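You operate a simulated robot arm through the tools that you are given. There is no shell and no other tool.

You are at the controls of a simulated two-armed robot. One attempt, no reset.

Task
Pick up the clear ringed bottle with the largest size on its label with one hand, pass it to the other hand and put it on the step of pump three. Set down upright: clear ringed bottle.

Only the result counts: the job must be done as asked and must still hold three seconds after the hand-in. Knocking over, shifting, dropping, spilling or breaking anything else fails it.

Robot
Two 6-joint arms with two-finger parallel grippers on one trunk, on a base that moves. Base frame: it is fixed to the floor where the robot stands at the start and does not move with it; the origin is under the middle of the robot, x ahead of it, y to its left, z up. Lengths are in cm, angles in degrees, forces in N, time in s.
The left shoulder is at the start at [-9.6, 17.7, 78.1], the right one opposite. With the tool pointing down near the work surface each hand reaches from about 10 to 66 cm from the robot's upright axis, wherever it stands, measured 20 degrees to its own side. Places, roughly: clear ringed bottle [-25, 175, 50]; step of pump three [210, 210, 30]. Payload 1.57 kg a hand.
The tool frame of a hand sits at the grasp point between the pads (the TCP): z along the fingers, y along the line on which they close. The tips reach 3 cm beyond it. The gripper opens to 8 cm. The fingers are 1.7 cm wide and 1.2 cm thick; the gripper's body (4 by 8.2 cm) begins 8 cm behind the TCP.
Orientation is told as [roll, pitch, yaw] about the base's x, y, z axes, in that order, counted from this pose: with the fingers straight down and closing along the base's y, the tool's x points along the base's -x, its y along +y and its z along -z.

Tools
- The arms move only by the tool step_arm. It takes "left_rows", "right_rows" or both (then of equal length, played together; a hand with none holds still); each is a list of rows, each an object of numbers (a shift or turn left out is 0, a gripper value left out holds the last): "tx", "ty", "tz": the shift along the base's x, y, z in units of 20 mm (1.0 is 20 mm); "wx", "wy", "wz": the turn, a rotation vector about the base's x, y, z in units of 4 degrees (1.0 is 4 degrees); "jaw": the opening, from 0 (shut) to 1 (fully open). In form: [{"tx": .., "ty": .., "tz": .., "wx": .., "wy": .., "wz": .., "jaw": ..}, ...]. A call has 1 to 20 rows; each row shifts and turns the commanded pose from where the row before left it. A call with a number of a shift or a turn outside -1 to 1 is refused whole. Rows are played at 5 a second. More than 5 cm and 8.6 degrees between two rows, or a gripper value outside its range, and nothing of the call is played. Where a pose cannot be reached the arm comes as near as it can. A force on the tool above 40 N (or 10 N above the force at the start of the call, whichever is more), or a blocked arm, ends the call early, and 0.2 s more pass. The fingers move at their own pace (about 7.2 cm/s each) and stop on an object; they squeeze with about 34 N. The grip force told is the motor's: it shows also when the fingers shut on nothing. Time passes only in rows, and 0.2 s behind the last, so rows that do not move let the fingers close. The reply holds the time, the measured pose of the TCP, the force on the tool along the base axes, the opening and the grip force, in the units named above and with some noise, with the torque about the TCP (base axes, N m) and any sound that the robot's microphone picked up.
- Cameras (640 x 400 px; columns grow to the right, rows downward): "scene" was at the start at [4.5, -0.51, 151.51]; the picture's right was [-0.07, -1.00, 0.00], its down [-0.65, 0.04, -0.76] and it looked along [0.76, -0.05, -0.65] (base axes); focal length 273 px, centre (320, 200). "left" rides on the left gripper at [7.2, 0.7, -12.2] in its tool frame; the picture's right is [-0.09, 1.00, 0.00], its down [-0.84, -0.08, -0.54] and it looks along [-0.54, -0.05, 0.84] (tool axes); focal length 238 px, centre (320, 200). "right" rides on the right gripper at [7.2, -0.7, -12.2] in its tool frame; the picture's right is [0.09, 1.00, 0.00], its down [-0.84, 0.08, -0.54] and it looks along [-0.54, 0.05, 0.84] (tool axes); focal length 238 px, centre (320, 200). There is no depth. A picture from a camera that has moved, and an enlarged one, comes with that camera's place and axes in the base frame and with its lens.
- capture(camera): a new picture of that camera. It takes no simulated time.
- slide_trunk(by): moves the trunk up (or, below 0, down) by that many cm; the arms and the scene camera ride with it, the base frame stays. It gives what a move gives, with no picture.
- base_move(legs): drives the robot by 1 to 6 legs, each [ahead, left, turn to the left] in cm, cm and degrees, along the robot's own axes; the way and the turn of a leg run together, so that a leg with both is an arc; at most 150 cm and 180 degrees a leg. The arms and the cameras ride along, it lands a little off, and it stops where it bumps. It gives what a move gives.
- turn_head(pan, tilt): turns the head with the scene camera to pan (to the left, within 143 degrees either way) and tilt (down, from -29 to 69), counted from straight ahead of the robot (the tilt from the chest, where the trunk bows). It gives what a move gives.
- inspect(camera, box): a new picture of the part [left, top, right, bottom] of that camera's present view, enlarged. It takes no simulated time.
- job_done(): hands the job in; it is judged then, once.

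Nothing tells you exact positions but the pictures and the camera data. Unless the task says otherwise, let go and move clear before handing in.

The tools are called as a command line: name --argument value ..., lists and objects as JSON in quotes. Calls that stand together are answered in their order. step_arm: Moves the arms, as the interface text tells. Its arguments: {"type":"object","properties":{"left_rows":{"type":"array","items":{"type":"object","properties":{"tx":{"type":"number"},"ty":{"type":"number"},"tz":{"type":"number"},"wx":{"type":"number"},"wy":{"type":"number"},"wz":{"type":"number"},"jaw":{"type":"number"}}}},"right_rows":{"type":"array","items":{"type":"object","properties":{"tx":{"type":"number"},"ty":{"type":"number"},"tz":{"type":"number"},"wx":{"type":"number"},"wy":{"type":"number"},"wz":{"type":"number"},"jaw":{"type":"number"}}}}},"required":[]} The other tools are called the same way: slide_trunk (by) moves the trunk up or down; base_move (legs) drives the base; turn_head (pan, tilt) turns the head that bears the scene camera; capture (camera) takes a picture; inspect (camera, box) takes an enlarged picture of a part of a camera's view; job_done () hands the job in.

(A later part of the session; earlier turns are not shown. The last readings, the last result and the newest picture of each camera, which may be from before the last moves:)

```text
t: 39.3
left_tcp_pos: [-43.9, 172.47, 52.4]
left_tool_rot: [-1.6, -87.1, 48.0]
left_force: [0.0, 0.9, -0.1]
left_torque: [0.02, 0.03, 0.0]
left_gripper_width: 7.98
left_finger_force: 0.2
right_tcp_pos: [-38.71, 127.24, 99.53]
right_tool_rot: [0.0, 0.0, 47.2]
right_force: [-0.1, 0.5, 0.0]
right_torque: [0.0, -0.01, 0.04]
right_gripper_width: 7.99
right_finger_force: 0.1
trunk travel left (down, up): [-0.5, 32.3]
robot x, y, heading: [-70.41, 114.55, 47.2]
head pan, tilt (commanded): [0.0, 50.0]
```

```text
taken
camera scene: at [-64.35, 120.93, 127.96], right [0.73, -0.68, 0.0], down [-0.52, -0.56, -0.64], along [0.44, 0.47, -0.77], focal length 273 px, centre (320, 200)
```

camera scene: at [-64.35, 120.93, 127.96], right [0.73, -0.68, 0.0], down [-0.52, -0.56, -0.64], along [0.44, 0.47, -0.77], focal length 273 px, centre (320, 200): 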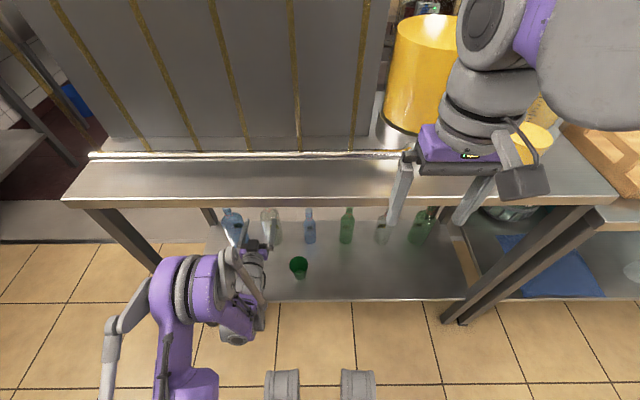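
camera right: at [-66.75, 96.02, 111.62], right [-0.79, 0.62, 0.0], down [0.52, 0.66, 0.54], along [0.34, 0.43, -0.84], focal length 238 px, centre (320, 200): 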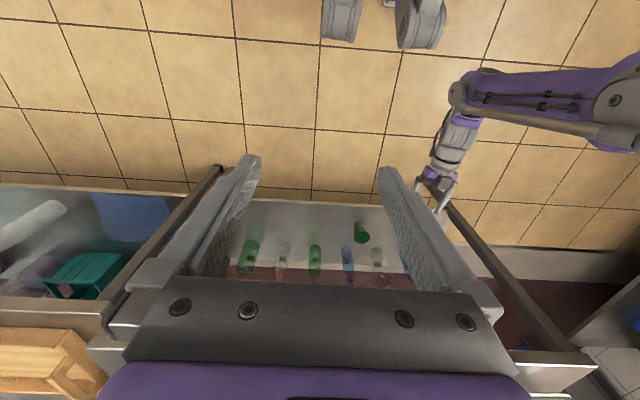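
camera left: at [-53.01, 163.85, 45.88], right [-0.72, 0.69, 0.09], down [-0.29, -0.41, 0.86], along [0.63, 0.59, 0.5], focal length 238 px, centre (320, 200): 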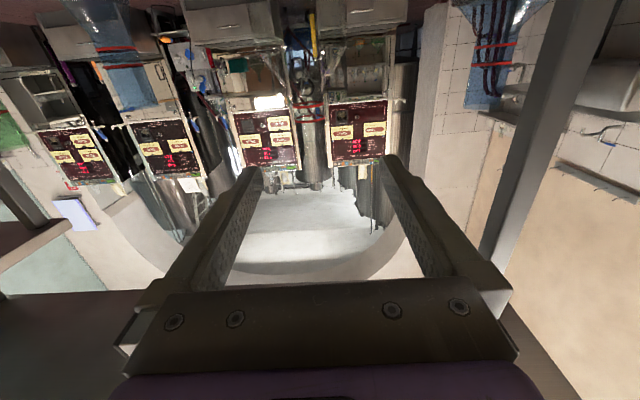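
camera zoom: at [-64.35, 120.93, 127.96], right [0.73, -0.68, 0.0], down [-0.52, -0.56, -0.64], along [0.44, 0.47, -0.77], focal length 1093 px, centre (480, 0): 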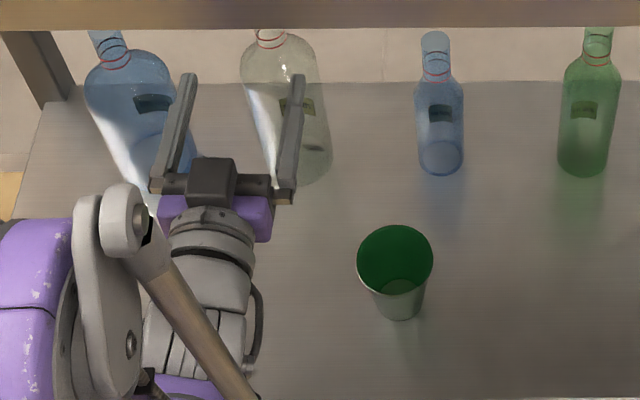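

inspect --camera "left" --box '[240, 40, 400, 140]'

inspect --camera "left" --box '[160, 0, 480, 200]'

```text
4.00 times, centred on (320, 90) of left
camera zoom: at [-53.01, 163.85, 45.88], right [-0.72, 0.69, 0.09], down [-0.29, -0.41, 0.86], along [0.63, 0.59, 0.5], focal length 953 px, centre (320, 640)
```

zoom: 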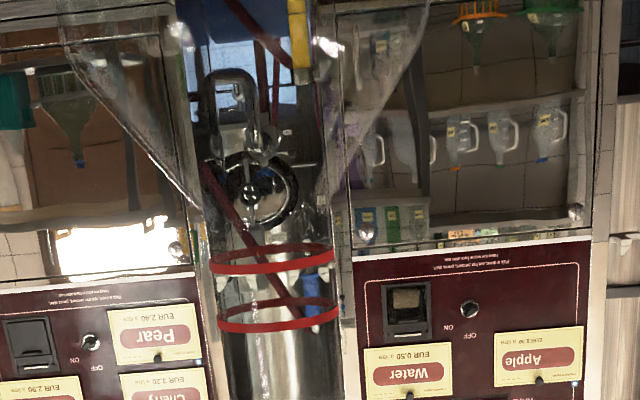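

```text
2.00 times, centred on (320, 100) of left
camera zoom: at [-53.01, 163.85, 45.88], right [-0.72, 0.69, 0.09], down [-0.29, -0.41, 0.86], along [0.63, 0.59, 0.5], focal length 477 px, centre (320, 400)
```

zoom: 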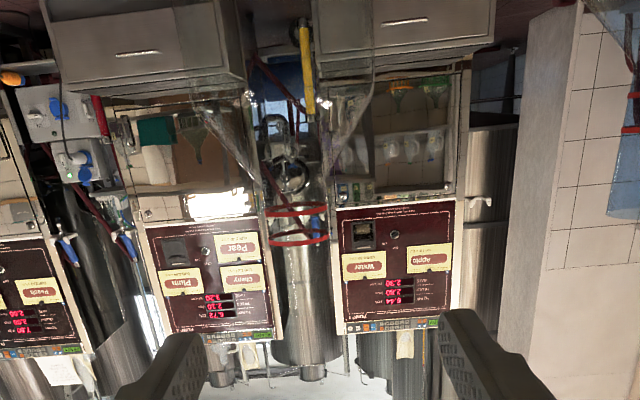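

The neck is 9.4 cm ahead and 0.85 cm right of the tool axis. I'll correct sideways and height, then approach most of the way.

step_arm --left_rows '[{"tx": 0.307, "ty": -0.294, "tz": 0.2, "jaw": 1}, {"tx": 0.542, "ty": 0.566}, {"tx": 0.542, "ty": 0.566}, {"tx": 0.542, "ty": 0.566}, {"tx": 0.542, "ty": 0.566}, {"tx": 0}]'

capture --camera "left"

inspect --camera "scene" --box '[200, 180, 320, 255]'

```text
t: 40.7
left_tcp_pos: [-39.01, 176.6, 52.91]
left_tool_rot: [-1.7, -87.1, 48.0]
left_force: [0.6, 0.2, 0.5]
left_torque: [0.05, -0.03, -0.03]
left_gripper_width: 8.0
left_finger_force: 0.0
right_tcp_pos: [-38.73, 127.27, 99.42]
right_tool_rot: [-0.1, 0.1, 47.2]
right_force: [-0.4, -0.4, 0.4]
right_torque: [-0.04, 0.02, -0.01]
right_gripper_width: 8.02
right_finger_force: 0.2
trunk travel left (down, up): [-0.5, 32.3]
robot x, y, heading: [-70.16, 114.57, 47.1]
head pan, tilt (commanded): [0.0, 50.0]
```

```text
taken
camera left: at [-48.26, 168.01, 46.35], right [-0.71, 0.69, 0.09], down [-0.29, -0.41, 0.86], along [0.64, 0.59, 0.5], focal length 238 px, centre (320, 200)
```

left: 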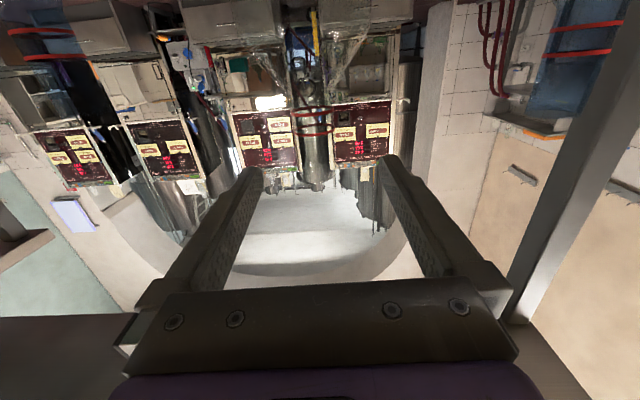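

```text
5.33 times, centred on (260, 218) of scene
camera zoom: at [-64.39, 120.89, 127.96], right [0.73, -0.68, 0.0], down [-0.52, -0.56, -0.64], along [0.44, 0.47, -0.77], focal length 1458 px, centre (640, 107)
```

zoom: 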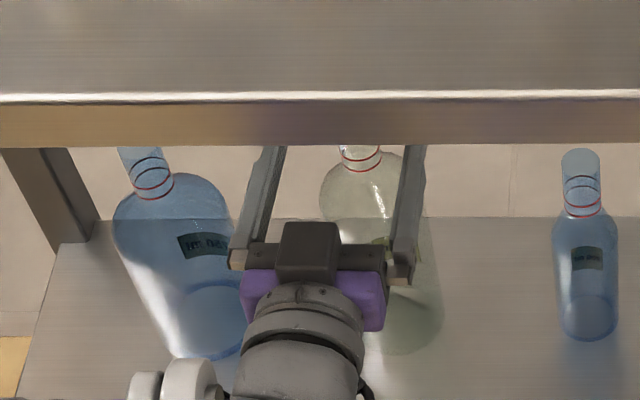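

inspect --camera "left" --box '[220, 70, 420, 195]'

```text
3.20 times, centred on (320, 132) of left
camera zoom: at [-48.26, 168.01, 46.35], right [-0.71, 0.69, 0.09], down [-0.29, -0.41, 0.86], along [0.64, 0.59, 0.5], focal length 763 px, centre (320, 416)
```

zoom: 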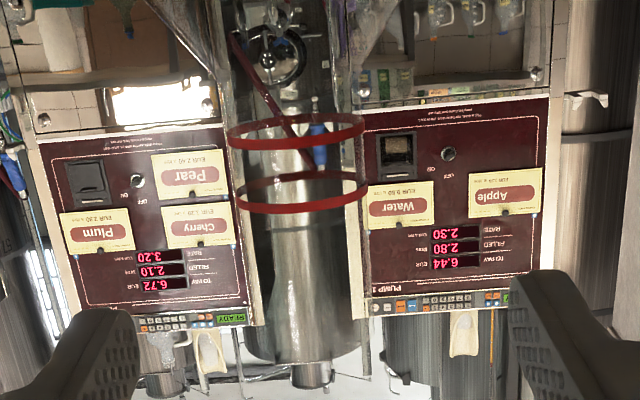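

The neck is nearly centred; 3.2 cm more forward, then close on the neck.

step_arm --left_rows '[{"tx": 0.553, "ty": 0.578}, {"tx": 0.553, "ty": 0.578}, {"tx": 0}]'

inspect --camera "left" --box '[180, 70, 460, 245]'

```text
t: 41.5
left_tcp_pos: [-36.89, 178.72, 52.9]
left_tool_rot: [-1.8, -87.1, 47.8]
left_force: [0.0, -0.2, -0.5]
left_torque: [0.0, -0.01, -0.03]
left_gripper_width: 8.0
left_finger_force: 0.0
right_tcp_pos: [-38.76, 127.24, 99.48]
right_tool_rot: [0.0, 0.0, 47.2]
right_force: [0.1, 0.1, 0.1]
right_torque: [0.0, 0.02, 0.02]
right_gripper_width: 8.01
right_finger_force: 0.0
trunk travel left (down, up): [-0.5, 32.3]
robot x, y, heading: [-70.1, 114.73, 47.5]
head pan, tilt (commanded): [0.0, 50.0]
```

```text
2.29 times, centred on (320, 158) of left
camera zoom: at [-46.09, 170.2, 46.34], right [-0.71, 0.7, 0.09], down [-0.29, -0.41, 0.86], along [0.64, 0.59, 0.5], focal length 545 px, centre (320, 297)
```

zoom: 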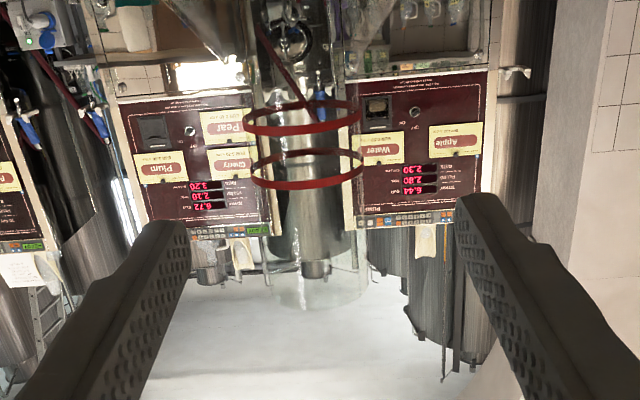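

inspect --camera "left" --box '[270, 130, 366, 220]'

```text
4.44 times, centred on (318, 175) of left
camera zoom: at [-46.09, 170.2, 46.34], right [-0.71, 0.7, 0.09], down [-0.29, -0.41, 0.86], along [0.64, 0.59, 0.5], focal length 1059 px, centre (329, 311)
```

zoom: 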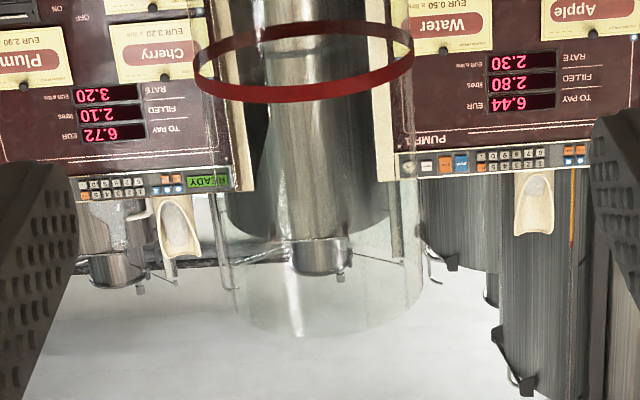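

The rim is at z≈53.35, so I lower by 0.5 cm so that the pads lie fully on the upper neck, then close.

step_arm --left_rows '[{"tz": -0.27}, {"tz": 0}, {"jaw": 0}, {"jaw": 0}, {"jaw": 0}, {"jaw": 0}, {"jaw": 0}]'

inspect --camera "left" --box '[180, 70, 460, 245]'

inspect --camera "scene" --box '[200, 180, 320, 255]'

```text
t: 43.1
left_tcp_pos: [-36.8, 178.82, 52.45]
left_tool_rot: [-1.7, -86.9, 47.7]
left_force: [-0.5, -0.4, -0.2]
left_torque: [-0.05, 0.18, 0.03]
left_gripper_width: 2.41
left_finger_force: 34.0
right_tcp_pos: [-38.76, 127.31, 99.55]
right_tool_rot: [0.0, 0.0, 47.3]
right_force: [-0.4, 0.1, -0.4]
right_torque: [0.01, -0.03, 0.0]
right_gripper_width: 8.02
right_finger_force: 0.1
trunk travel left (down, up): [-0.5, 32.3]
robot x, y, heading: [-70.34, 114.78, 47.0]
head pan, tilt (commanded): [0.0, 50.0]
```

```text
2.29 times, centred on (320, 158) of left
camera zoom: at [-46.02, 170.27, 45.82], right [-0.71, 0.7, 0.09], down [-0.29, -0.41, 0.86], along [0.64, 0.59, 0.5], focal length 545 px, centre (320, 297)
```

zoom: 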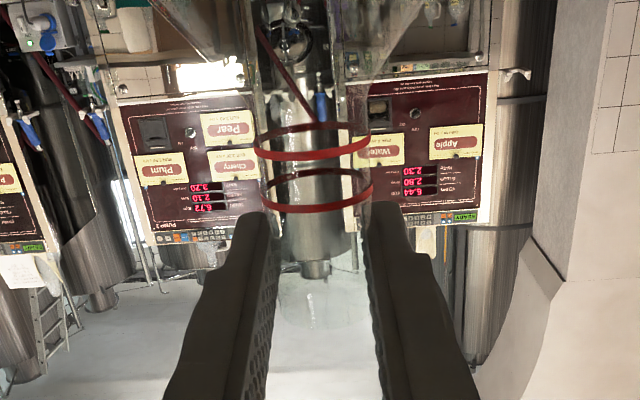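

```text
5.33 times, centred on (260, 218) of scene
camera zoom: at [-64.39, 120.9, 127.96], right [0.73, -0.68, 0.0], down [-0.52, -0.56, -0.64], along [0.44, 0.47, -0.77], focal length 1458 px, centre (640, 107)
```

zoom: 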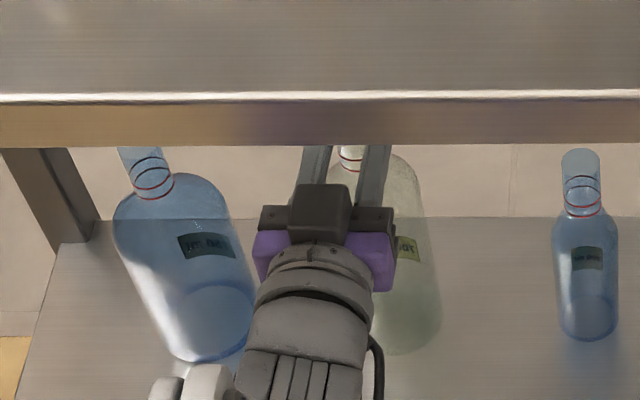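

The gripper holds the neck (2.4 cm, 34 N). I lift gently and check.

step_arm --left_rows '[{"tz": 0.25}, {"tz": 0.5}, {"tz": 0.5}, {"tz": 0.5}, {"tz": 0.5}, {"tz": 0.5}, {"tz": 0.25}, {"tz": 0}]'

capture --camera "left"

capture --camera "scene"

inspect --camera "scene" --box '[180, 180, 340, 280]'

```text
t: 44.9
left_tcp_pos: [-36.76, 178.85, 58.35]
left_tool_rot: [-2.1, -87.0, 47.9]
left_force: [0.2, -0.3, -3.8]
left_torque: [0.0, 0.0, 0.0]
left_gripper_width: 2.38
left_finger_force: 34.7
right_tcp_pos: [-38.67, 127.25, 99.58]
right_tool_rot: [0.0, 0.0, 47.2]
right_force: [-0.4, -0.6, 0.4]
right_torque: [0.03, -0.02, -0.02]
right_gripper_width: 8.01
right_finger_force: 0.1
trunk travel left (down, up): [-0.5, 32.3]
robot x, y, heading: [-70.27, 114.37, 47.2]
head pan, tilt (commanded): [0.0, 50.0]
```

```text
taken
camera left: at [-45.96, 170.27, 51.71], right [-0.71, 0.7, 0.09], down [-0.29, -0.41, 0.86], along [0.64, 0.59, 0.5], focal length 238 px, centre (320, 200)
```

left: 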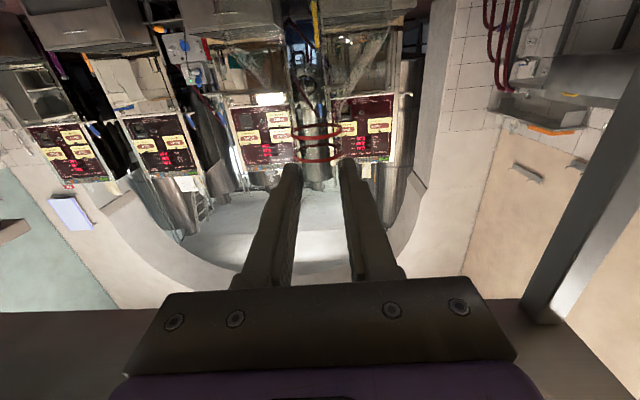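

```text
taken
camera scene: at [-64.37, 120.92, 127.96], right [0.73, -0.68, 0.0], down [-0.52, -0.56, -0.64], along [0.44, 0.47, -0.77], focal length 273 px, centre (320, 200)
```

scene: 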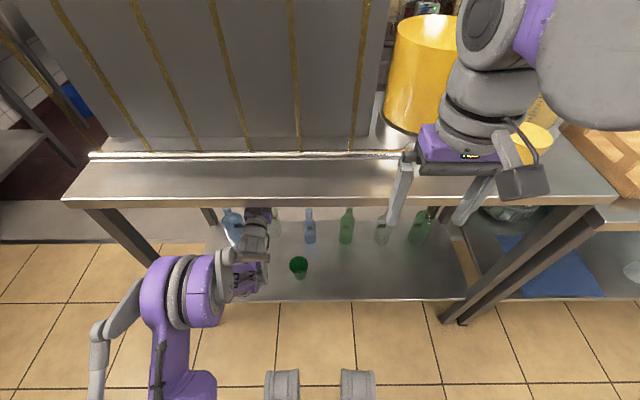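

```text
4.00 times, centred on (260, 230) of scene
camera zoom: at [-64.37, 120.92, 127.96], right [0.73, -0.68, 0.0], down [-0.52, -0.56, -0.64], along [0.44, 0.47, -0.77], focal length 1093 px, centre (560, 80)
```

zoom: 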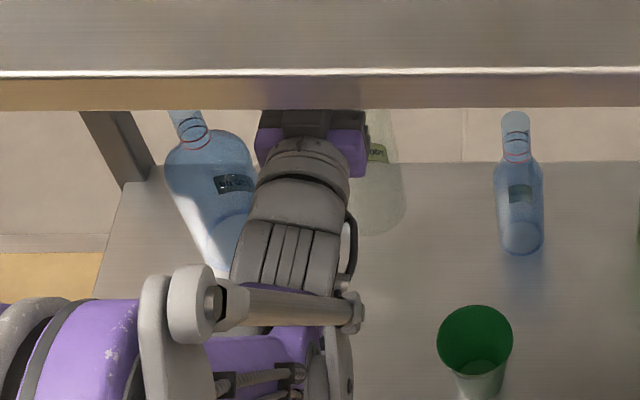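

The bottle hangs clear (≈0.39 kg). I back the robot straight out from under the table.

base_move --legs '[[-40, 0, 0]]'

capture --camera "scene"

capture --camera "left"

capture --camera "right"

```text
t: 47.4
left_tcp_pos: [-62.87, 150.06, 58.28]
left_tool_rot: [-2.1, -87.0, 47.3]
left_force: [0.1, 0.5, -3.5]
left_torque: [0.02, 0.04, 0.03]
left_gripper_width: 2.41
left_finger_force: 34.3
right_tcp_pos: [-65.44, 98.38, 99.6]
right_tool_rot: [0.0, 0.0, 46.6]
right_force: [-1.1, 0.4, 0.0]
right_torque: [0.05, -0.02, 0.01]
right_gripper_width: 8.02
right_finger_force: 0.1
trunk travel left (down, up): [-0.5, 32.3]
robot x, y, heading: [-96.82, 85.9, 46.7]
head pan, tilt (commanded): [0.0, 50.0]
```

```text
taken
camera scene: at [-91.06, 92.3, 127.96], right [0.73, -0.69, 0.0], down [-0.53, -0.56, -0.64], along [0.44, 0.47, -0.77], focal length 273 px, centre (320, 200)
```

scene: 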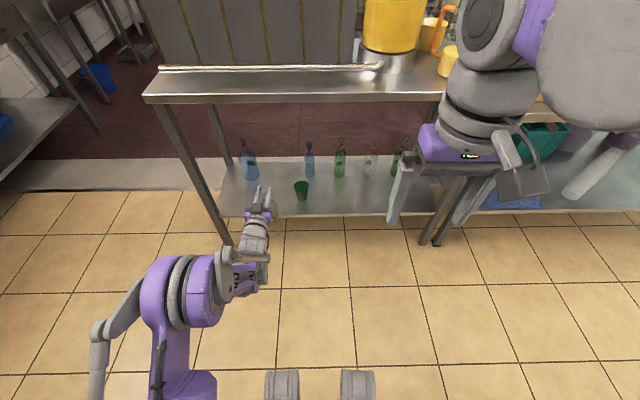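

```text
taken
camera left: at [-72.11, 141.46, 51.71], right [-0.71, 0.7, 0.09], down [-0.3, -0.41, 0.86], along [0.64, 0.58, 0.5], focal length 238 px, centre (320, 200)
```

left: 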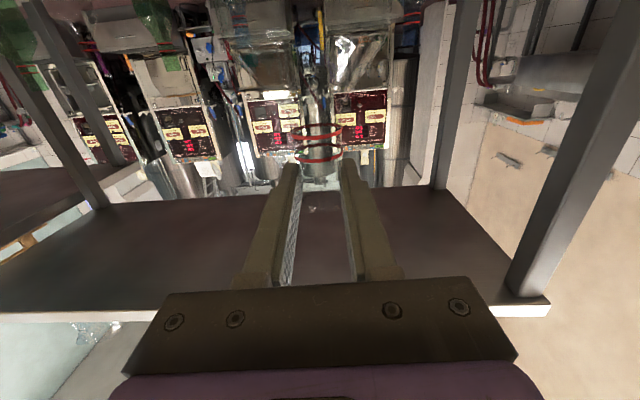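

```text
taken
camera right: at [-69.89, 92.71, 111.62], right [-0.79, 0.62, 0.0], down [0.52, 0.66, 0.54], along [0.34, 0.43, -0.84], focal length 238 px, centre (320, 200)
```

right: 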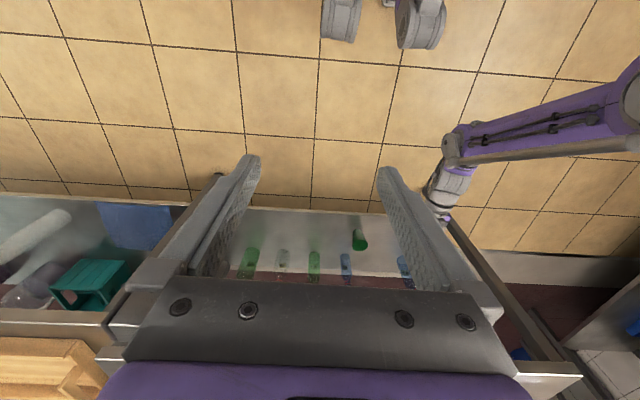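

The bottle is out and the neighbours stand untouched. I'll bring the bottle to the middle in front of the robot, raised, with the left hand yawed inward about 50° so that the right hand can reach the lower neck.

step_arm --left_rows '[{"tx": 0.125, "ty": -0.8, "tz": 0.467, "wz": -0.833}, {"tx": 0.125, "ty": -0.8, "tz": 0.467, "wz": -0.833}, {"tx": 0.125, "ty": -0.8, "tz": 0.467, "wz": -0.833}, {"tx": 0.125, "ty": -0.8, "tz": 0.467, "wz": -0.833}, {"tx": 0.125, "ty": -0.8, "tz": 0.467, "wz": -0.833}, {"tx": 0.125, "ty": -0.8, "tz": 0.467, "wz": -0.833}, {"tx": 0.125, "ty": -0.8, "tz": 0.467, "wz": -0.833}]'

capture --camera "scene"

```text
t: 49.0
left_tcp_pos: [-61.1, 138.75, 64.74]
left_tool_rot: [-2.3, -87.1, 24.4]
left_force: [-0.5, -0.3, -3.4]
left_torque: [0.02, 0.03, 0.03]
left_gripper_width: 2.38
left_finger_force: 33.7
right_tcp_pos: [-65.32, 98.37, 99.42]
right_tool_rot: [0.0, 0.1, 46.7]
right_force: [-0.2, 0.0, 0.4]
right_torque: [-0.01, 0.02, 0.01]
right_gripper_width: 7.99
right_finger_force: 0.0
trunk travel left (down, up): [-0.5, 32.3]
robot x, y, heading: [-97.21, 86.01, 46.3]
head pan, tilt (commanded): [0.0, 50.0]
```

```text
taken
camera scene: at [-91.05, 92.31, 127.96], right [0.73, -0.69, 0.0], down [-0.53, -0.56, -0.64], along [0.44, 0.47, -0.77], focal length 273 px, centre (320, 200)
```

scene: 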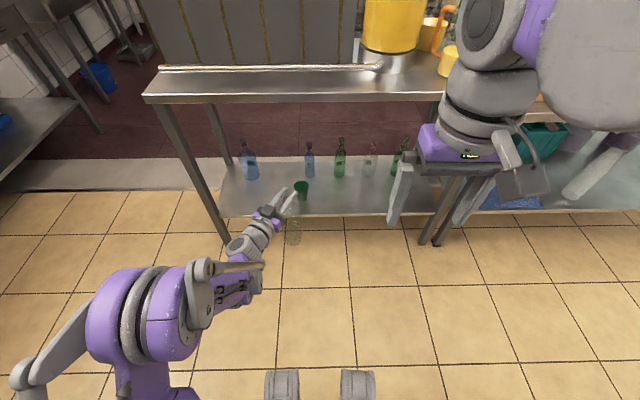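

step_arm --left_rows '[{"tx": 0.125, "ty": -0.8, "tz": 0.467, "wz": -0.833}, {"tx": 0.125, "ty": -0.8, "tz": 0.467, "wz": -0.833}, {"tx": 0.125, "ty": -0.8, "tz": 0.467, "wz": -0.833}, {"tx": 0.125, "ty": -0.8, "tz": 0.467, "wz": -0.833}, {"tx": 0.125, "ty": -0.8, "tz": 0.467, "wz": -0.833}, {"tx": 0.125, "ty": -0.8, "tz": 0.467, "wz": -0.833}, {"tx": 0.125, "ty": -0.8, "tz": 0.467, "wz": -0.833}, {"tx": 0.125, "ty": -0.8, "tz": 0.467, "wz": -0.833}, {"tx": 0}]'

capture --camera "scene"

capture --camera "right"

```text
t: 51.0
left_tcp_pos: [-59.13, 125.89, 72.28]
left_tool_rot: [-2.2, -87.0, -2.6]
left_force: [-0.4, 0.8, -4.1]
left_torque: [0.03, -0.02, 0.02]
left_gripper_width: 2.42
left_finger_force: 33.8
right_tcp_pos: [-65.39, 98.38, 99.46]
right_tool_rot: [0.0, 0.0, 46.5]
right_force: [0.3, -1.4, -0.4]
right_torque: [0.03, -0.01, -0.04]
right_gripper_width: 7.99
right_finger_force: 0.1
trunk travel left (down, up): [-0.5, 32.3]
robot x, y, heading: [-97.23, 85.87, 46.7]
head pan, tilt (commanded): [0.0, 50.0]
```

```text
taken
camera scene: at [-91.04, 92.32, 127.96], right [0.73, -0.69, 0.0], down [-0.53, -0.56, -0.64], along [0.44, 0.47, -0.77], focal length 273 px, centre (320, 200)
```

scene: 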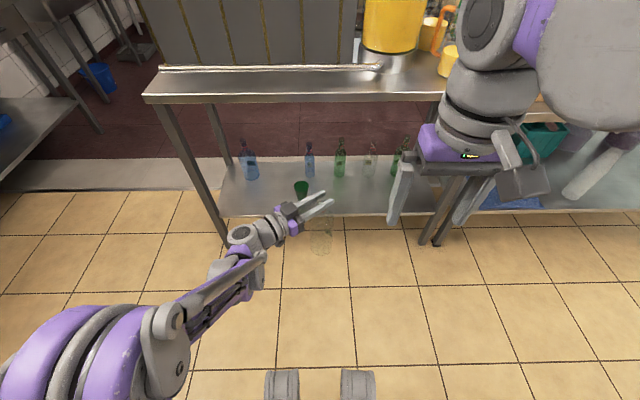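

```text
taken
camera right: at [-69.86, 92.72, 111.62], right [-0.79, 0.62, 0.0], down [0.52, 0.66, 0.54], along [0.33, 0.43, -0.84], focal length 238 px, centre (320, 200)
```

right: 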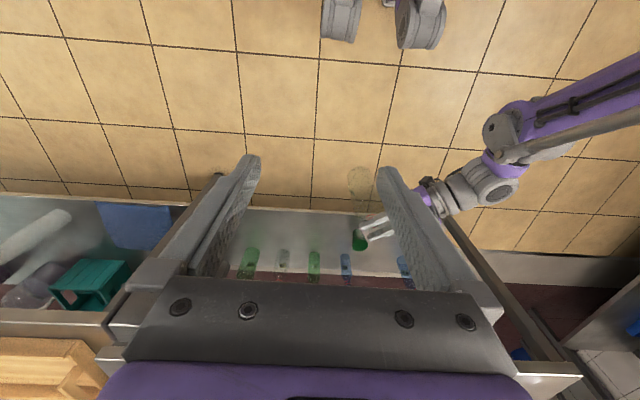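

The bottle hangs at about F=55, centred. I'll push it a little further forward, and start turning the right hand (yaw +50°) while advancing it.

step_arm --left_rows '[{"tx": 0.1585, "ty": 0.1677}, {"tx": 0.1585, "ty": 0.1677}, {"tx": 0.1585, "ty": 0.1677}, {"tx": 0.1585, "ty": 0.1677}, {"tx": 0.1585, "ty": 0.1677}, {"tx": 0.1585, "ty": 0.1677}, {"tx": 0.1585, "ty": 0.1677}, {"tx": 0.1585, "ty": 0.1677}, {"tx": 0.1585, "ty": 0.1677}, {"tx": 0.1585, "ty": 0.1677}, {"tx": 0.1585, "ty": 0.1677}, {"tx": 0.1585, "ty": 0.1677}, {"tx": 0.1585, "ty": 0.1677}]' --right_rows '[{"tx": 0.264, "ty": 0.2796, "tz": -0.308, "wz": 0.96}, {"tx": 0.264, "ty": 0.2796, "tz": -0.308, "wz": 0.96}, {"tx": 0.264, "ty": 0.2796, "tz": -0.308, "wz": 0.96}, {"tx": 0.264, "ty": 0.2796, "tz": -0.308, "wz": 0.96}, {"tx": 0.264, "ty": 0.2796, "tz": -0.308, "wz": 0.96}, {"tx": 0.264, "ty": 0.2796, "tz": -0.308, "wz": 0.96}, {"tx": 0.264, "ty": 0.2796, "tz": -0.308, "wz": 0.96}, {"tx": 0.264, "ty": 0.2796, "tz": -0.308, "wz": 0.96}, {"tx": 0.264, "ty": 0.2796, "tz": -0.308, "wz": 0.96}, {"tx": 0.264, "ty": 0.2796, "tz": -0.308, "wz": 0.96}, {"tx": 0.264, "ty": 0.2796, "tz": -0.308, "wz": 0.96}, {"tx": 0.264, "ty": 0.2796, "tz": -0.308, "wz": 0.96}, {"tx": 0.264, "ty": 0.2796, "tz": -0.308, "wz": 0.96}]'

capture --camera "scene"

capture --camera "right"

```text
t: 53.8
left_tcp_pos: [-54.86, 130.33, 72.25]
left_tool_rot: [-2.2, -87.1, -2.4]
left_force: [0.7, 0.8, -4.7]
left_torque: [-0.03, 0.01, 0.01]
left_gripper_width: 2.37
left_finger_force: 34.1
right_tcp_pos: [-58.36, 105.63, 91.48]
right_tool_rot: [-0.1, 0.0, 96.5]
right_force: [-0.5, 0.0, 0.7]
right_torque: [0.02, 0.01, -0.03]
right_gripper_width: 8.0
right_finger_force: 0.2
trunk travel left (down, up): [-0.5, 32.3]
robot x, y, heading: [-97.18, 85.84, 46.5]
head pan, tilt (commanded): [0.0, 50.0]
```

```text
taken
camera scene: at [-91.02, 92.33, 127.96], right [0.73, -0.69, 0.0], down [-0.53, -0.56, -0.64], along [0.44, 0.47, -0.77], focal length 273 px, centre (320, 200)
```

scene: 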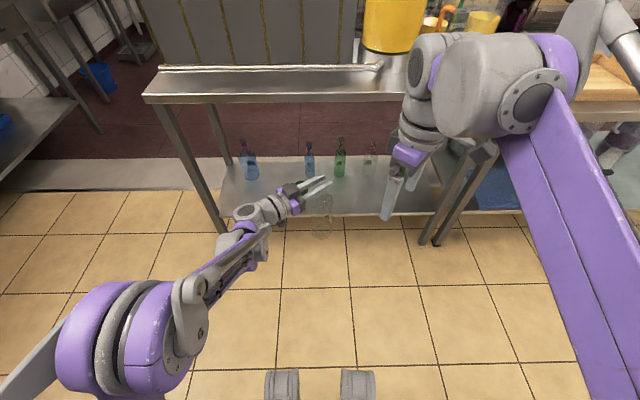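

```text
taken
camera right: at [-56.99, 98.69, 103.54], right [-0.98, -0.2, 0.0], down [-0.17, 0.82, 0.54], along [-0.11, 0.53, -0.84], focal length 238 px, centre (320, 200)
```

right: 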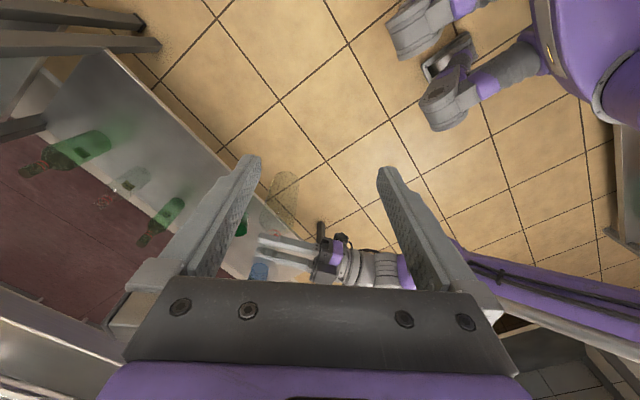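

Right hand yawed to 96.5° heading. Now pitch it up to level while lowering it, first half.

step_arm --right_rows '[{"tx": 0.108, "ty": 0.209, "tz": -0.489, "wx": 0.972, "wy": 0.1125}, {"tx": 0.108, "ty": 0.209, "tz": -0.489, "wx": 0.972, "wy": 0.1125}, {"tx": 0.108, "ty": 0.209, "tz": -0.489, "wx": 0.972, "wy": 0.1125}, {"tx": 0.108, "ty": 0.209, "tz": -0.489, "wx": 0.972, "wy": 0.1125}, {"tx": 0.108, "ty": 0.209, "tz": -0.489, "wx": 0.972, "wy": 0.1125}, {"tx": 0.108, "ty": 0.209, "tz": -0.489, "wx": 0.972, "wy": 0.1125}, {"tx": 0.108, "ty": 0.209, "tz": -0.489, "wx": 0.972, "wy": 0.1125}, {"tx": 0.108, "ty": 0.209, "tz": -0.489, "wx": 0.972, "wy": 0.1125}, {"tx": 0.108, "ty": 0.209, "tz": -0.489, "wx": 0.972, "wy": 0.1125}, {"tx": 0.108, "ty": 0.209, "tz": -0.489, "wx": 0.972, "wy": 0.1125}, {"tx": 0.108, "ty": 0.209, "tz": -0.489, "wx": 0.972, "wy": 0.1125}, {"tx": 0.108, "ty": 0.209, "tz": -0.489, "wx": 0.972, "wy": 0.1125}]'

capture --camera "scene"

capture --camera "right"

```text
t: 56.4
left_tcp_pos: [-54.89, 130.15, 72.29]
left_tool_rot: [-2.1, -87.0, -2.4]
left_force: [0.2, -0.3, -3.7]
left_torque: [-0.04, 0.02, 0.0]
left_gripper_width: 2.41
left_finger_force: 34.5
right_tcp_pos: [-55.73, 110.58, 79.77]
right_tool_rot: [0.1, -47.0, 96.4]
right_force: [-0.2, -0.1, -0.2]
right_torque: [0.01, 0.0, 0.03]
right_gripper_width: 8.01
right_finger_force: 0.0
trunk travel left (down, up): [-0.5, 32.3]
robot x, y, heading: [-97.1, 86.19, 46.5]
head pan, tilt (commanded): [0.0, 50.0]
```

```text
taken
camera scene: at [-91.03, 92.32, 127.96], right [0.73, -0.69, 0.0], down [-0.53, -0.56, -0.64], along [0.44, 0.47, -0.77], focal length 273 px, centre (320, 200)
```

scene: 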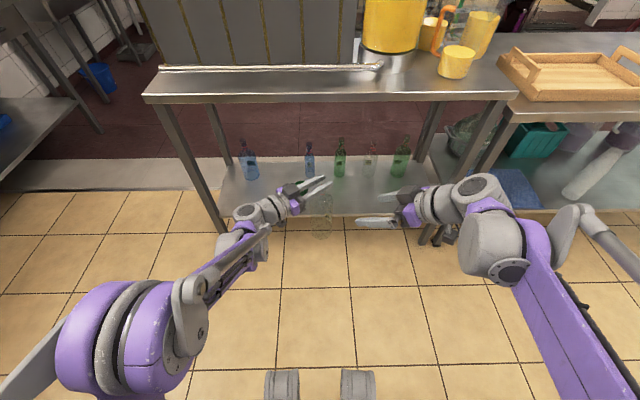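

```text
taken
camera right: at [-53.64, 97.01, 82.69], right [-0.98, -0.18, -0.07], down [-0.1, 0.16, 0.98], along [-0.16, 0.97, -0.18], focal length 238 px, centre (320, 200)
```

right: 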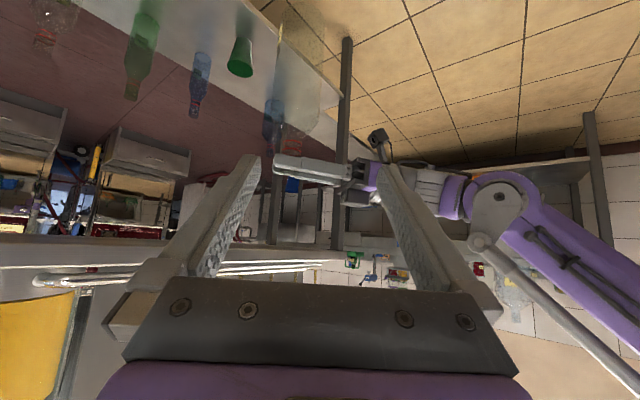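

step_arm --right_rows '[{"tx": 0.108, "ty": 0.209, "tz": -0.489, "wx": 0.94, "wy": 0.108}, {"tx": 0.108, "ty": 0.209, "tz": -0.489, "wx": 0.94, "wy": 0.108}, {"tx": 0.108, "ty": 0.209, "tz": -0.489, "wx": 0.94, "wy": 0.108}, {"tx": 0.108, "ty": 0.209, "tz": -0.489, "wx": 0.94, "wy": 0.108}, {"tx": 0.108, "ty": 0.209, "tz": -0.489, "wx": 0.94, "wy": 0.108}, {"tx": 0.108, "ty": 0.209, "tz": -0.489, "wx": 0.94, "wy": 0.108}, {"tx": 0.108, "ty": 0.209, "tz": -0.489, "wx": 0.94, "wy": 0.108}, {"tx": 0.108, "ty": 0.209, "tz": -0.489, "wx": 0.94, "wy": 0.108}, {"tx": 0.108, "ty": 0.209, "tz": -0.489, "wx": 0.94, "wy": 0.108}, {"tx": 0.108, "ty": 0.209, "tz": -0.489, "wx": 0.94, "wy": 0.108}, {"tx": 0.108, "ty": 0.209, "tz": -0.489, "wx": 0.94, "wy": 0.108}]'

capture --camera "scene"

capture --camera "right"

```text
t: 58.8
left_tcp_pos: [-54.91, 130.36, 72.25]
left_tool_rot: [-2.2, -86.9, -2.4]
left_force: [0.1, 0.1, -3.0]
left_torque: [-0.04, 0.04, 0.01]
left_gripper_width: 2.38
left_finger_force: 33.7
right_tcp_pos: [-53.59, 115.29, 68.92]
right_tool_rot: [4.4, -88.7, 92.2]
right_force: [0.3, 0.0, -0.1]
right_torque: [-0.01, 0.0, 0.01]
right_gripper_width: 7.99
right_finger_force: 0.1
trunk travel left (down, up): [-0.5, 32.3]
robot x, y, heading: [-97.3, 86.0, 46.7]
head pan, tilt (commanded): [0.0, 50.0]
```

```text
taken
camera scene: at [-91.01, 92.33, 127.96], right [0.73, -0.69, 0.0], down [-0.53, -0.56, -0.64], along [0.44, 0.47, -0.77], focal length 273 px, centre (320, 200)
```

scene: 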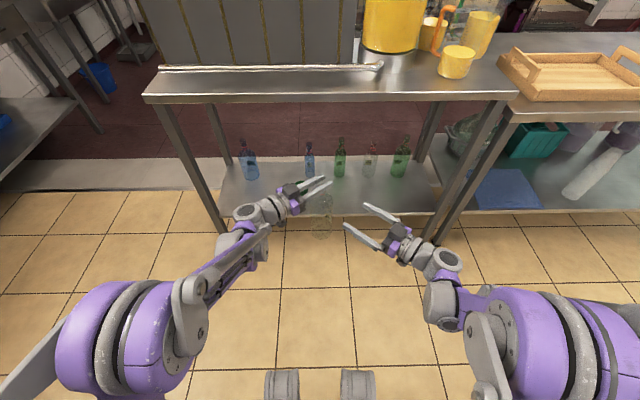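

```text
taken
camera right: at [-51.51, 103.23, 61.9], right [-0.99, -0.12, -0.09], down [-0.02, -0.53, 0.85], along [-0.15, 0.84, 0.52], focal length 238 px, centre (320, 200)
```

right: 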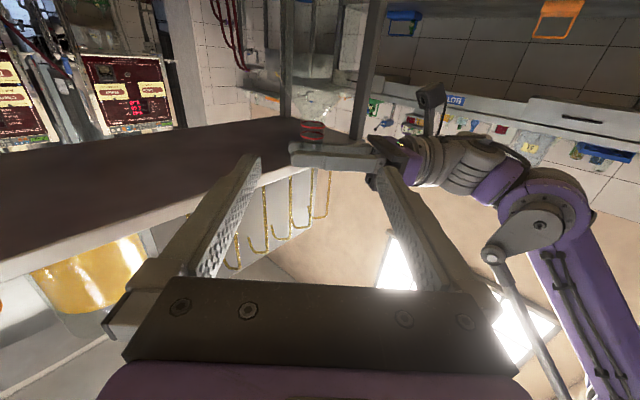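

The right hand is level and pointing at the neck from 15 cm away. I'll zoom in with the right camera to confirm alignment of height and side.

inspect --camera "right" --box '[240, 70, 400, 170]'

inspect --camera "scene" --box '[260, 150, 420, 250]'

```text
4.00 times, centred on (320, 120) of right
camera zoom: at [-51.51, 103.23, 61.9], right [-0.99, -0.12, -0.09], down [-0.02, -0.53, 0.85], along [-0.15, 0.84, 0.52], focal length 953 px, centre (320, 520)
```

zoom: 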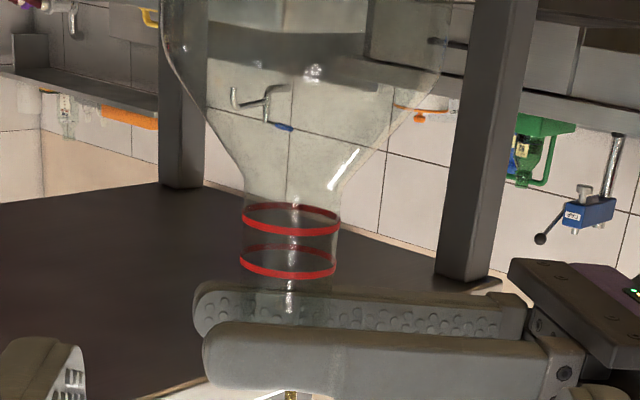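

```text
4.00 times, centred on (340, 200) of scene
camera zoom: at [-91.01, 92.33, 127.96], right [0.73, -0.69, 0.0], down [-0.53, -0.56, -0.64], along [0.44, 0.47, -0.77], focal length 1093 px, centre (240, 200)
```

zoom: 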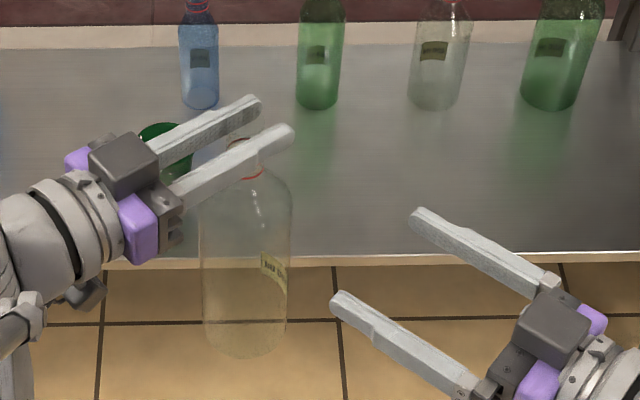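

The rings and the free lower neck (z≈67.9–70.9) are well visible; I'll correct right hand +0.6 cm sideways, +0.4 cm up, partly close the jaw, and approach part way.

step_arm --right_rows '[{"tx": 0.298, "ty": 0.035, "tz": 0.2, "jaw": 0.72}, {"tx": -0.107, "ty": 0.925}, {"tx": -0.107, "ty": 0.925}, {"tx": -0.107, "ty": 0.925}, {"tx": -0.107, "ty": 0.925}, {"tx": 0}]'

inspect --camera "right" --box '[200, 60, 440, 210]'

inspect --camera "scene" --box '[260, 150, 420, 250]'

```text
t: 60.1
left_tcp_pos: [-54.88, 130.22, 72.34]
left_tool_rot: [-2.1, -87.0, -2.5]
left_force: [-1.4, -0.2, -4.2]
left_torque: [0.01, 0.02, -0.03]
left_gripper_width: 2.38
left_finger_force: 34.1
right_tcp_pos: [-53.67, 122.81, 69.43]
right_tool_rot: [4.0, -88.6, 92.7]
right_force: [-0.2, 1.1, 0.4]
right_torque: [-0.01, -0.02, -0.02]
right_gripper_width: 5.76
right_finger_force: 0.1
trunk travel left (down, up): [-0.5, 32.3]
robot x, y, heading: [-97.19, 85.88, 46.6]
head pan, tilt (commanded): [0.0, 50.0]
```

```text
2.67 times, centred on (320, 135) of right
camera zoom: at [-51.71, 110.66, 62.41], right [-0.99, -0.12, -0.09], down [-0.02, -0.53, 0.85], along [-0.15, 0.84, 0.52], focal length 636 px, centre (320, 373)
```

zoom: 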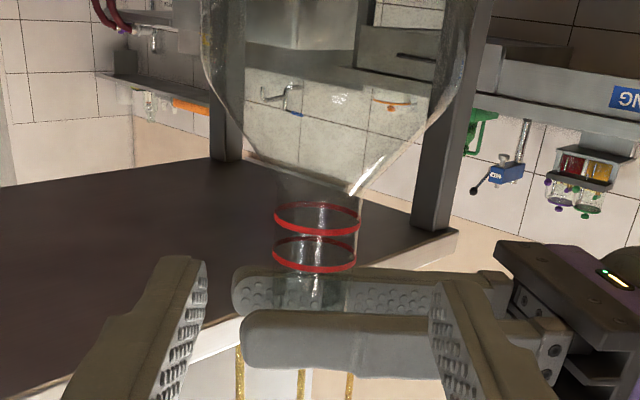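

```text
4.00 times, centred on (340, 200) of scene
camera zoom: at [-91.04, 92.31, 127.96], right [0.73, -0.69, 0.0], down [-0.53, -0.56, -0.64], along [0.44, 0.47, -0.77], focal length 1093 px, centre (240, 200)
```

zoom: 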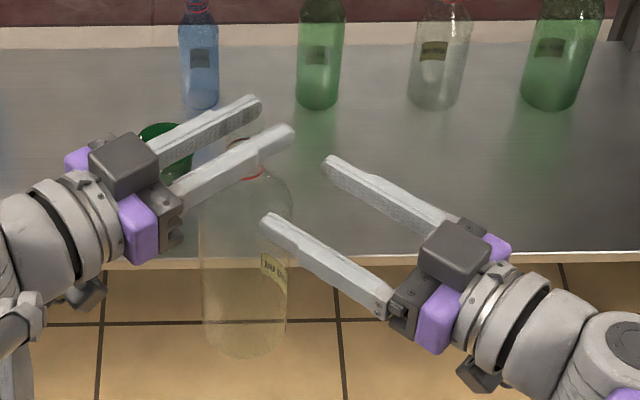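

Alignment is good: neck centred between right fingers, right fingers 1.1 cm below the left ones. Final 7.3 cm approach.

step_arm --right_rows '[{"tx": -0.117, "ty": 0.905}, {"tx": -0.117, "ty": 0.905}, {"tx": -0.117, "ty": 0.905}, {"tx": -0.117, "ty": 0.905}, {"tx": 0}]'

inspect --camera "right" --box '[200, 60, 440, 210]'

inspect --camera "scene" --box '[260, 150, 420, 250]'

```text
t: 61.4
left_tcp_pos: [-54.96, 130.22, 72.3]
left_tool_rot: [-2.0, -87.0, -2.6]
left_force: [-0.4, 0.0, -4.2]
left_torque: [-0.03, 0.02, -0.01]
left_gripper_width: 2.41
left_finger_force: 34.0
right_tcp_pos: [-54.69, 129.98, 69.52]
right_tool_rot: [3.7, -88.6, 92.9]
right_force: [-0.1, 0.2, 1.3]
right_torque: [0.0, 0.0, -0.02]
right_gripper_width: 5.77
right_finger_force: 0.1
trunk travel left (down, up): [-0.5, 32.3]
robot x, y, heading: [-97.12, 86.21, 46.4]
head pan, tilt (commanded): [0.0, 50.0]
```

```text
2.67 times, centred on (320, 135) of right
camera zoom: at [-52.67, 117.79, 62.48], right [-0.99, -0.12, -0.09], down [-0.02, -0.53, 0.85], along [-0.15, 0.84, 0.52], focal length 636 px, centre (320, 373)
```

zoom: 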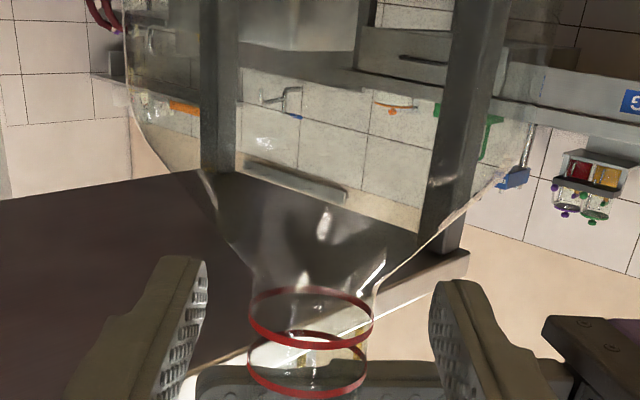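

```text
4.00 times, centred on (340, 200) of scene
camera zoom: at [-91.04, 92.31, 127.96], right [0.73, -0.69, 0.0], down [-0.53, -0.56, -0.64], along [0.44, 0.47, -0.77], focal length 1093 px, centre (240, 200)
```

zoom: 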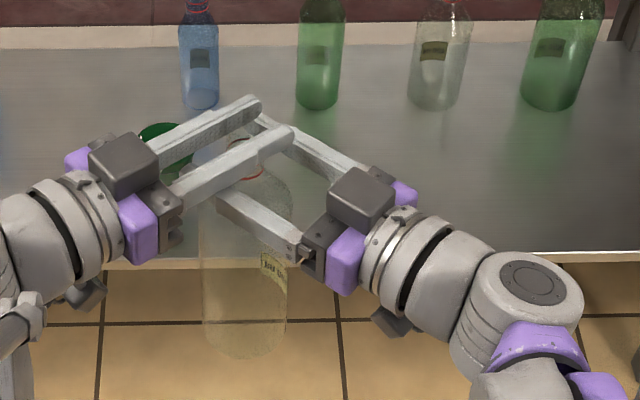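

Right fingers straddle the lower neck with no contact yet. Close the right gripper.

step_arm --right_rows '[{"jaw": 0}, {"jaw": 0}, {"jaw": 0}, {"jaw": 0}, {"jaw": 0}]'

capture --camera "right"

inspect --camera "scene" --box '[260, 150, 420, 250]'

```text
t: 62.5
left_tcp_pos: [-54.99, 130.15, 72.33]
left_tool_rot: [-2.1, -87.1, -2.7]
left_force: [-19.5, -8.9, -3.5]
left_torque: [-0.3, 0.3, -0.21]
left_gripper_width: 2.39
left_finger_force: 34.1
right_tcp_pos: [-54.53, 130.01, 69.36]
right_tool_rot: [6.1, -88.7, 90.3]
right_force: [19.0, 8.4, 0.7]
right_torque: [0.03, 0.2, 0.14]
right_gripper_width: 2.46
right_finger_force: 34.0
trunk travel left (down, up): [-0.5, 32.3]
robot x, y, heading: [-97.34, 85.97, 46.6]
head pan, tilt (commanded): [0.0, 50.0]
```

```text
taken
camera right: at [-52.6, 117.75, 62.48], right [-0.99, -0.11, -0.09], down [-0.02, -0.53, 0.85], along [-0.14, 0.84, 0.52], focal length 238 px, centre (320, 200)
```

right: 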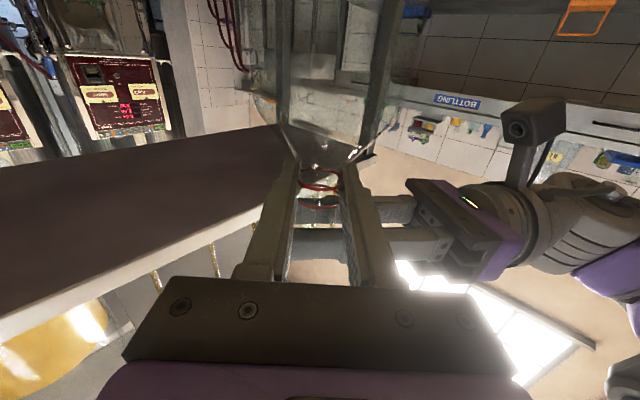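

```text
4.00 times, centred on (340, 200) of scene
camera zoom: at [-91.03, 92.32, 127.96], right [0.73, -0.69, 0.0], down [-0.53, -0.56, -0.64], along [0.44, 0.47, -0.77], focal length 1093 px, centre (240, 200)
```

zoom: 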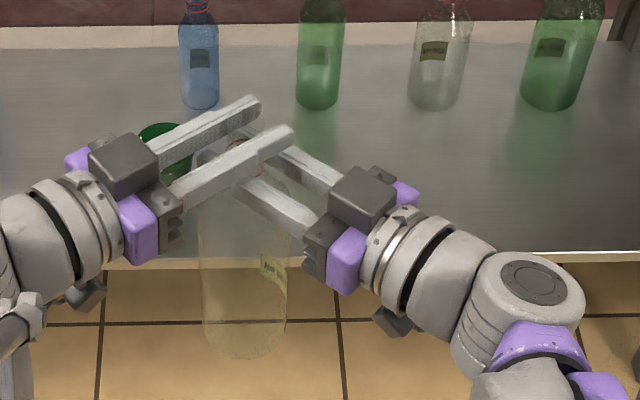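

Both hands hold the bottle. I'll relieve the small side load by nudging the right hand, then open the left.

step_arm --right_rows '[{"tx": 0.08, "ty": 0.03}, {"tx": 0}]'

```text
t: 63.1
left_tcp_pos: [-54.93, 130.29, 72.3]
left_tool_rot: [-1.3, -87.0, -3.4]
left_force: [-9.1, -3.6, -10.9]
left_torque: [0.17, -0.24, -0.18]
left_gripper_width: 2.39
left_finger_force: 34.3
right_tcp_pos: [-54.53, 130.04, 69.34]
right_tool_rot: [6.0, -88.7, 90.6]
right_force: [8.8, 4.0, 6.9]
right_torque: [-0.24, 0.56, 0.1]
right_gripper_width: 2.43
right_finger_force: 34.0
trunk travel left (down, up): [-0.5, 32.3]
robot x, y, heading: [-97.1, 85.67, 46.5]
head pan, tilt (commanded): [0.0, 50.0]
```

Loads are small. Now open the left hand and let the right hold.

step_arm --left_rows '[{"jaw": 0.7}, {"jaw": 0.7}, {"jaw": 0.7}, {"jaw": 0.7}]'

capture --camera "right"

inspect --camera "scene" --box '[260, 150, 420, 250]'

```text
t: 64.2
left_tcp_pos: [-54.92, 130.44, 72.35]
left_tool_rot: [-2.0, -87.0, -2.5]
left_force: [-0.3, 1.1, -0.5]
left_torque: [-0.01, 0.02, 0.03]
left_gripper_width: 5.59
left_finger_force: 0.1
right_tcp_pos: [-54.47, 129.97, 69.44]
right_tool_rot: [3.3, -88.6, 93.3]
right_force: [-0.2, -0.3, 0.9]
right_torque: [-0.05, 0.05, -0.02]
right_gripper_width: 2.44
right_finger_force: 34.0
trunk travel left (down, up): [-0.5, 32.3]
robot x, y, heading: [-96.9, 86.13, 46.5]
head pan, tilt (commanded): [0.0, 50.0]
```

```text
taken
camera right: at [-52.47, 117.81, 62.4], right [-0.99, -0.12, -0.09], down [-0.02, -0.53, 0.85], along [-0.15, 0.84, 0.52], focal length 238 px, centre (320, 200)
```

right: 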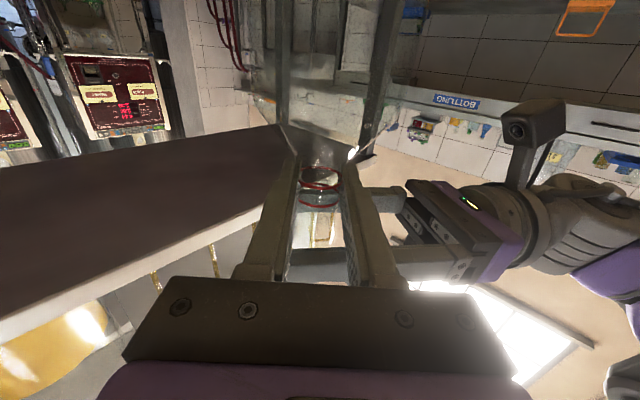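

```text
4.00 times, centred on (340, 200) of scene
camera zoom: at [-91.03, 92.32, 127.96], right [0.73, -0.69, 0.0], down [-0.53, -0.56, -0.64], along [0.44, 0.47, -0.77], focal length 1093 px, centre (240, 200)
```

zoom: 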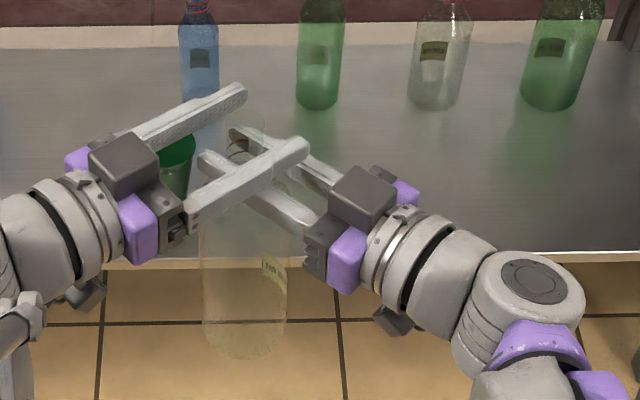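

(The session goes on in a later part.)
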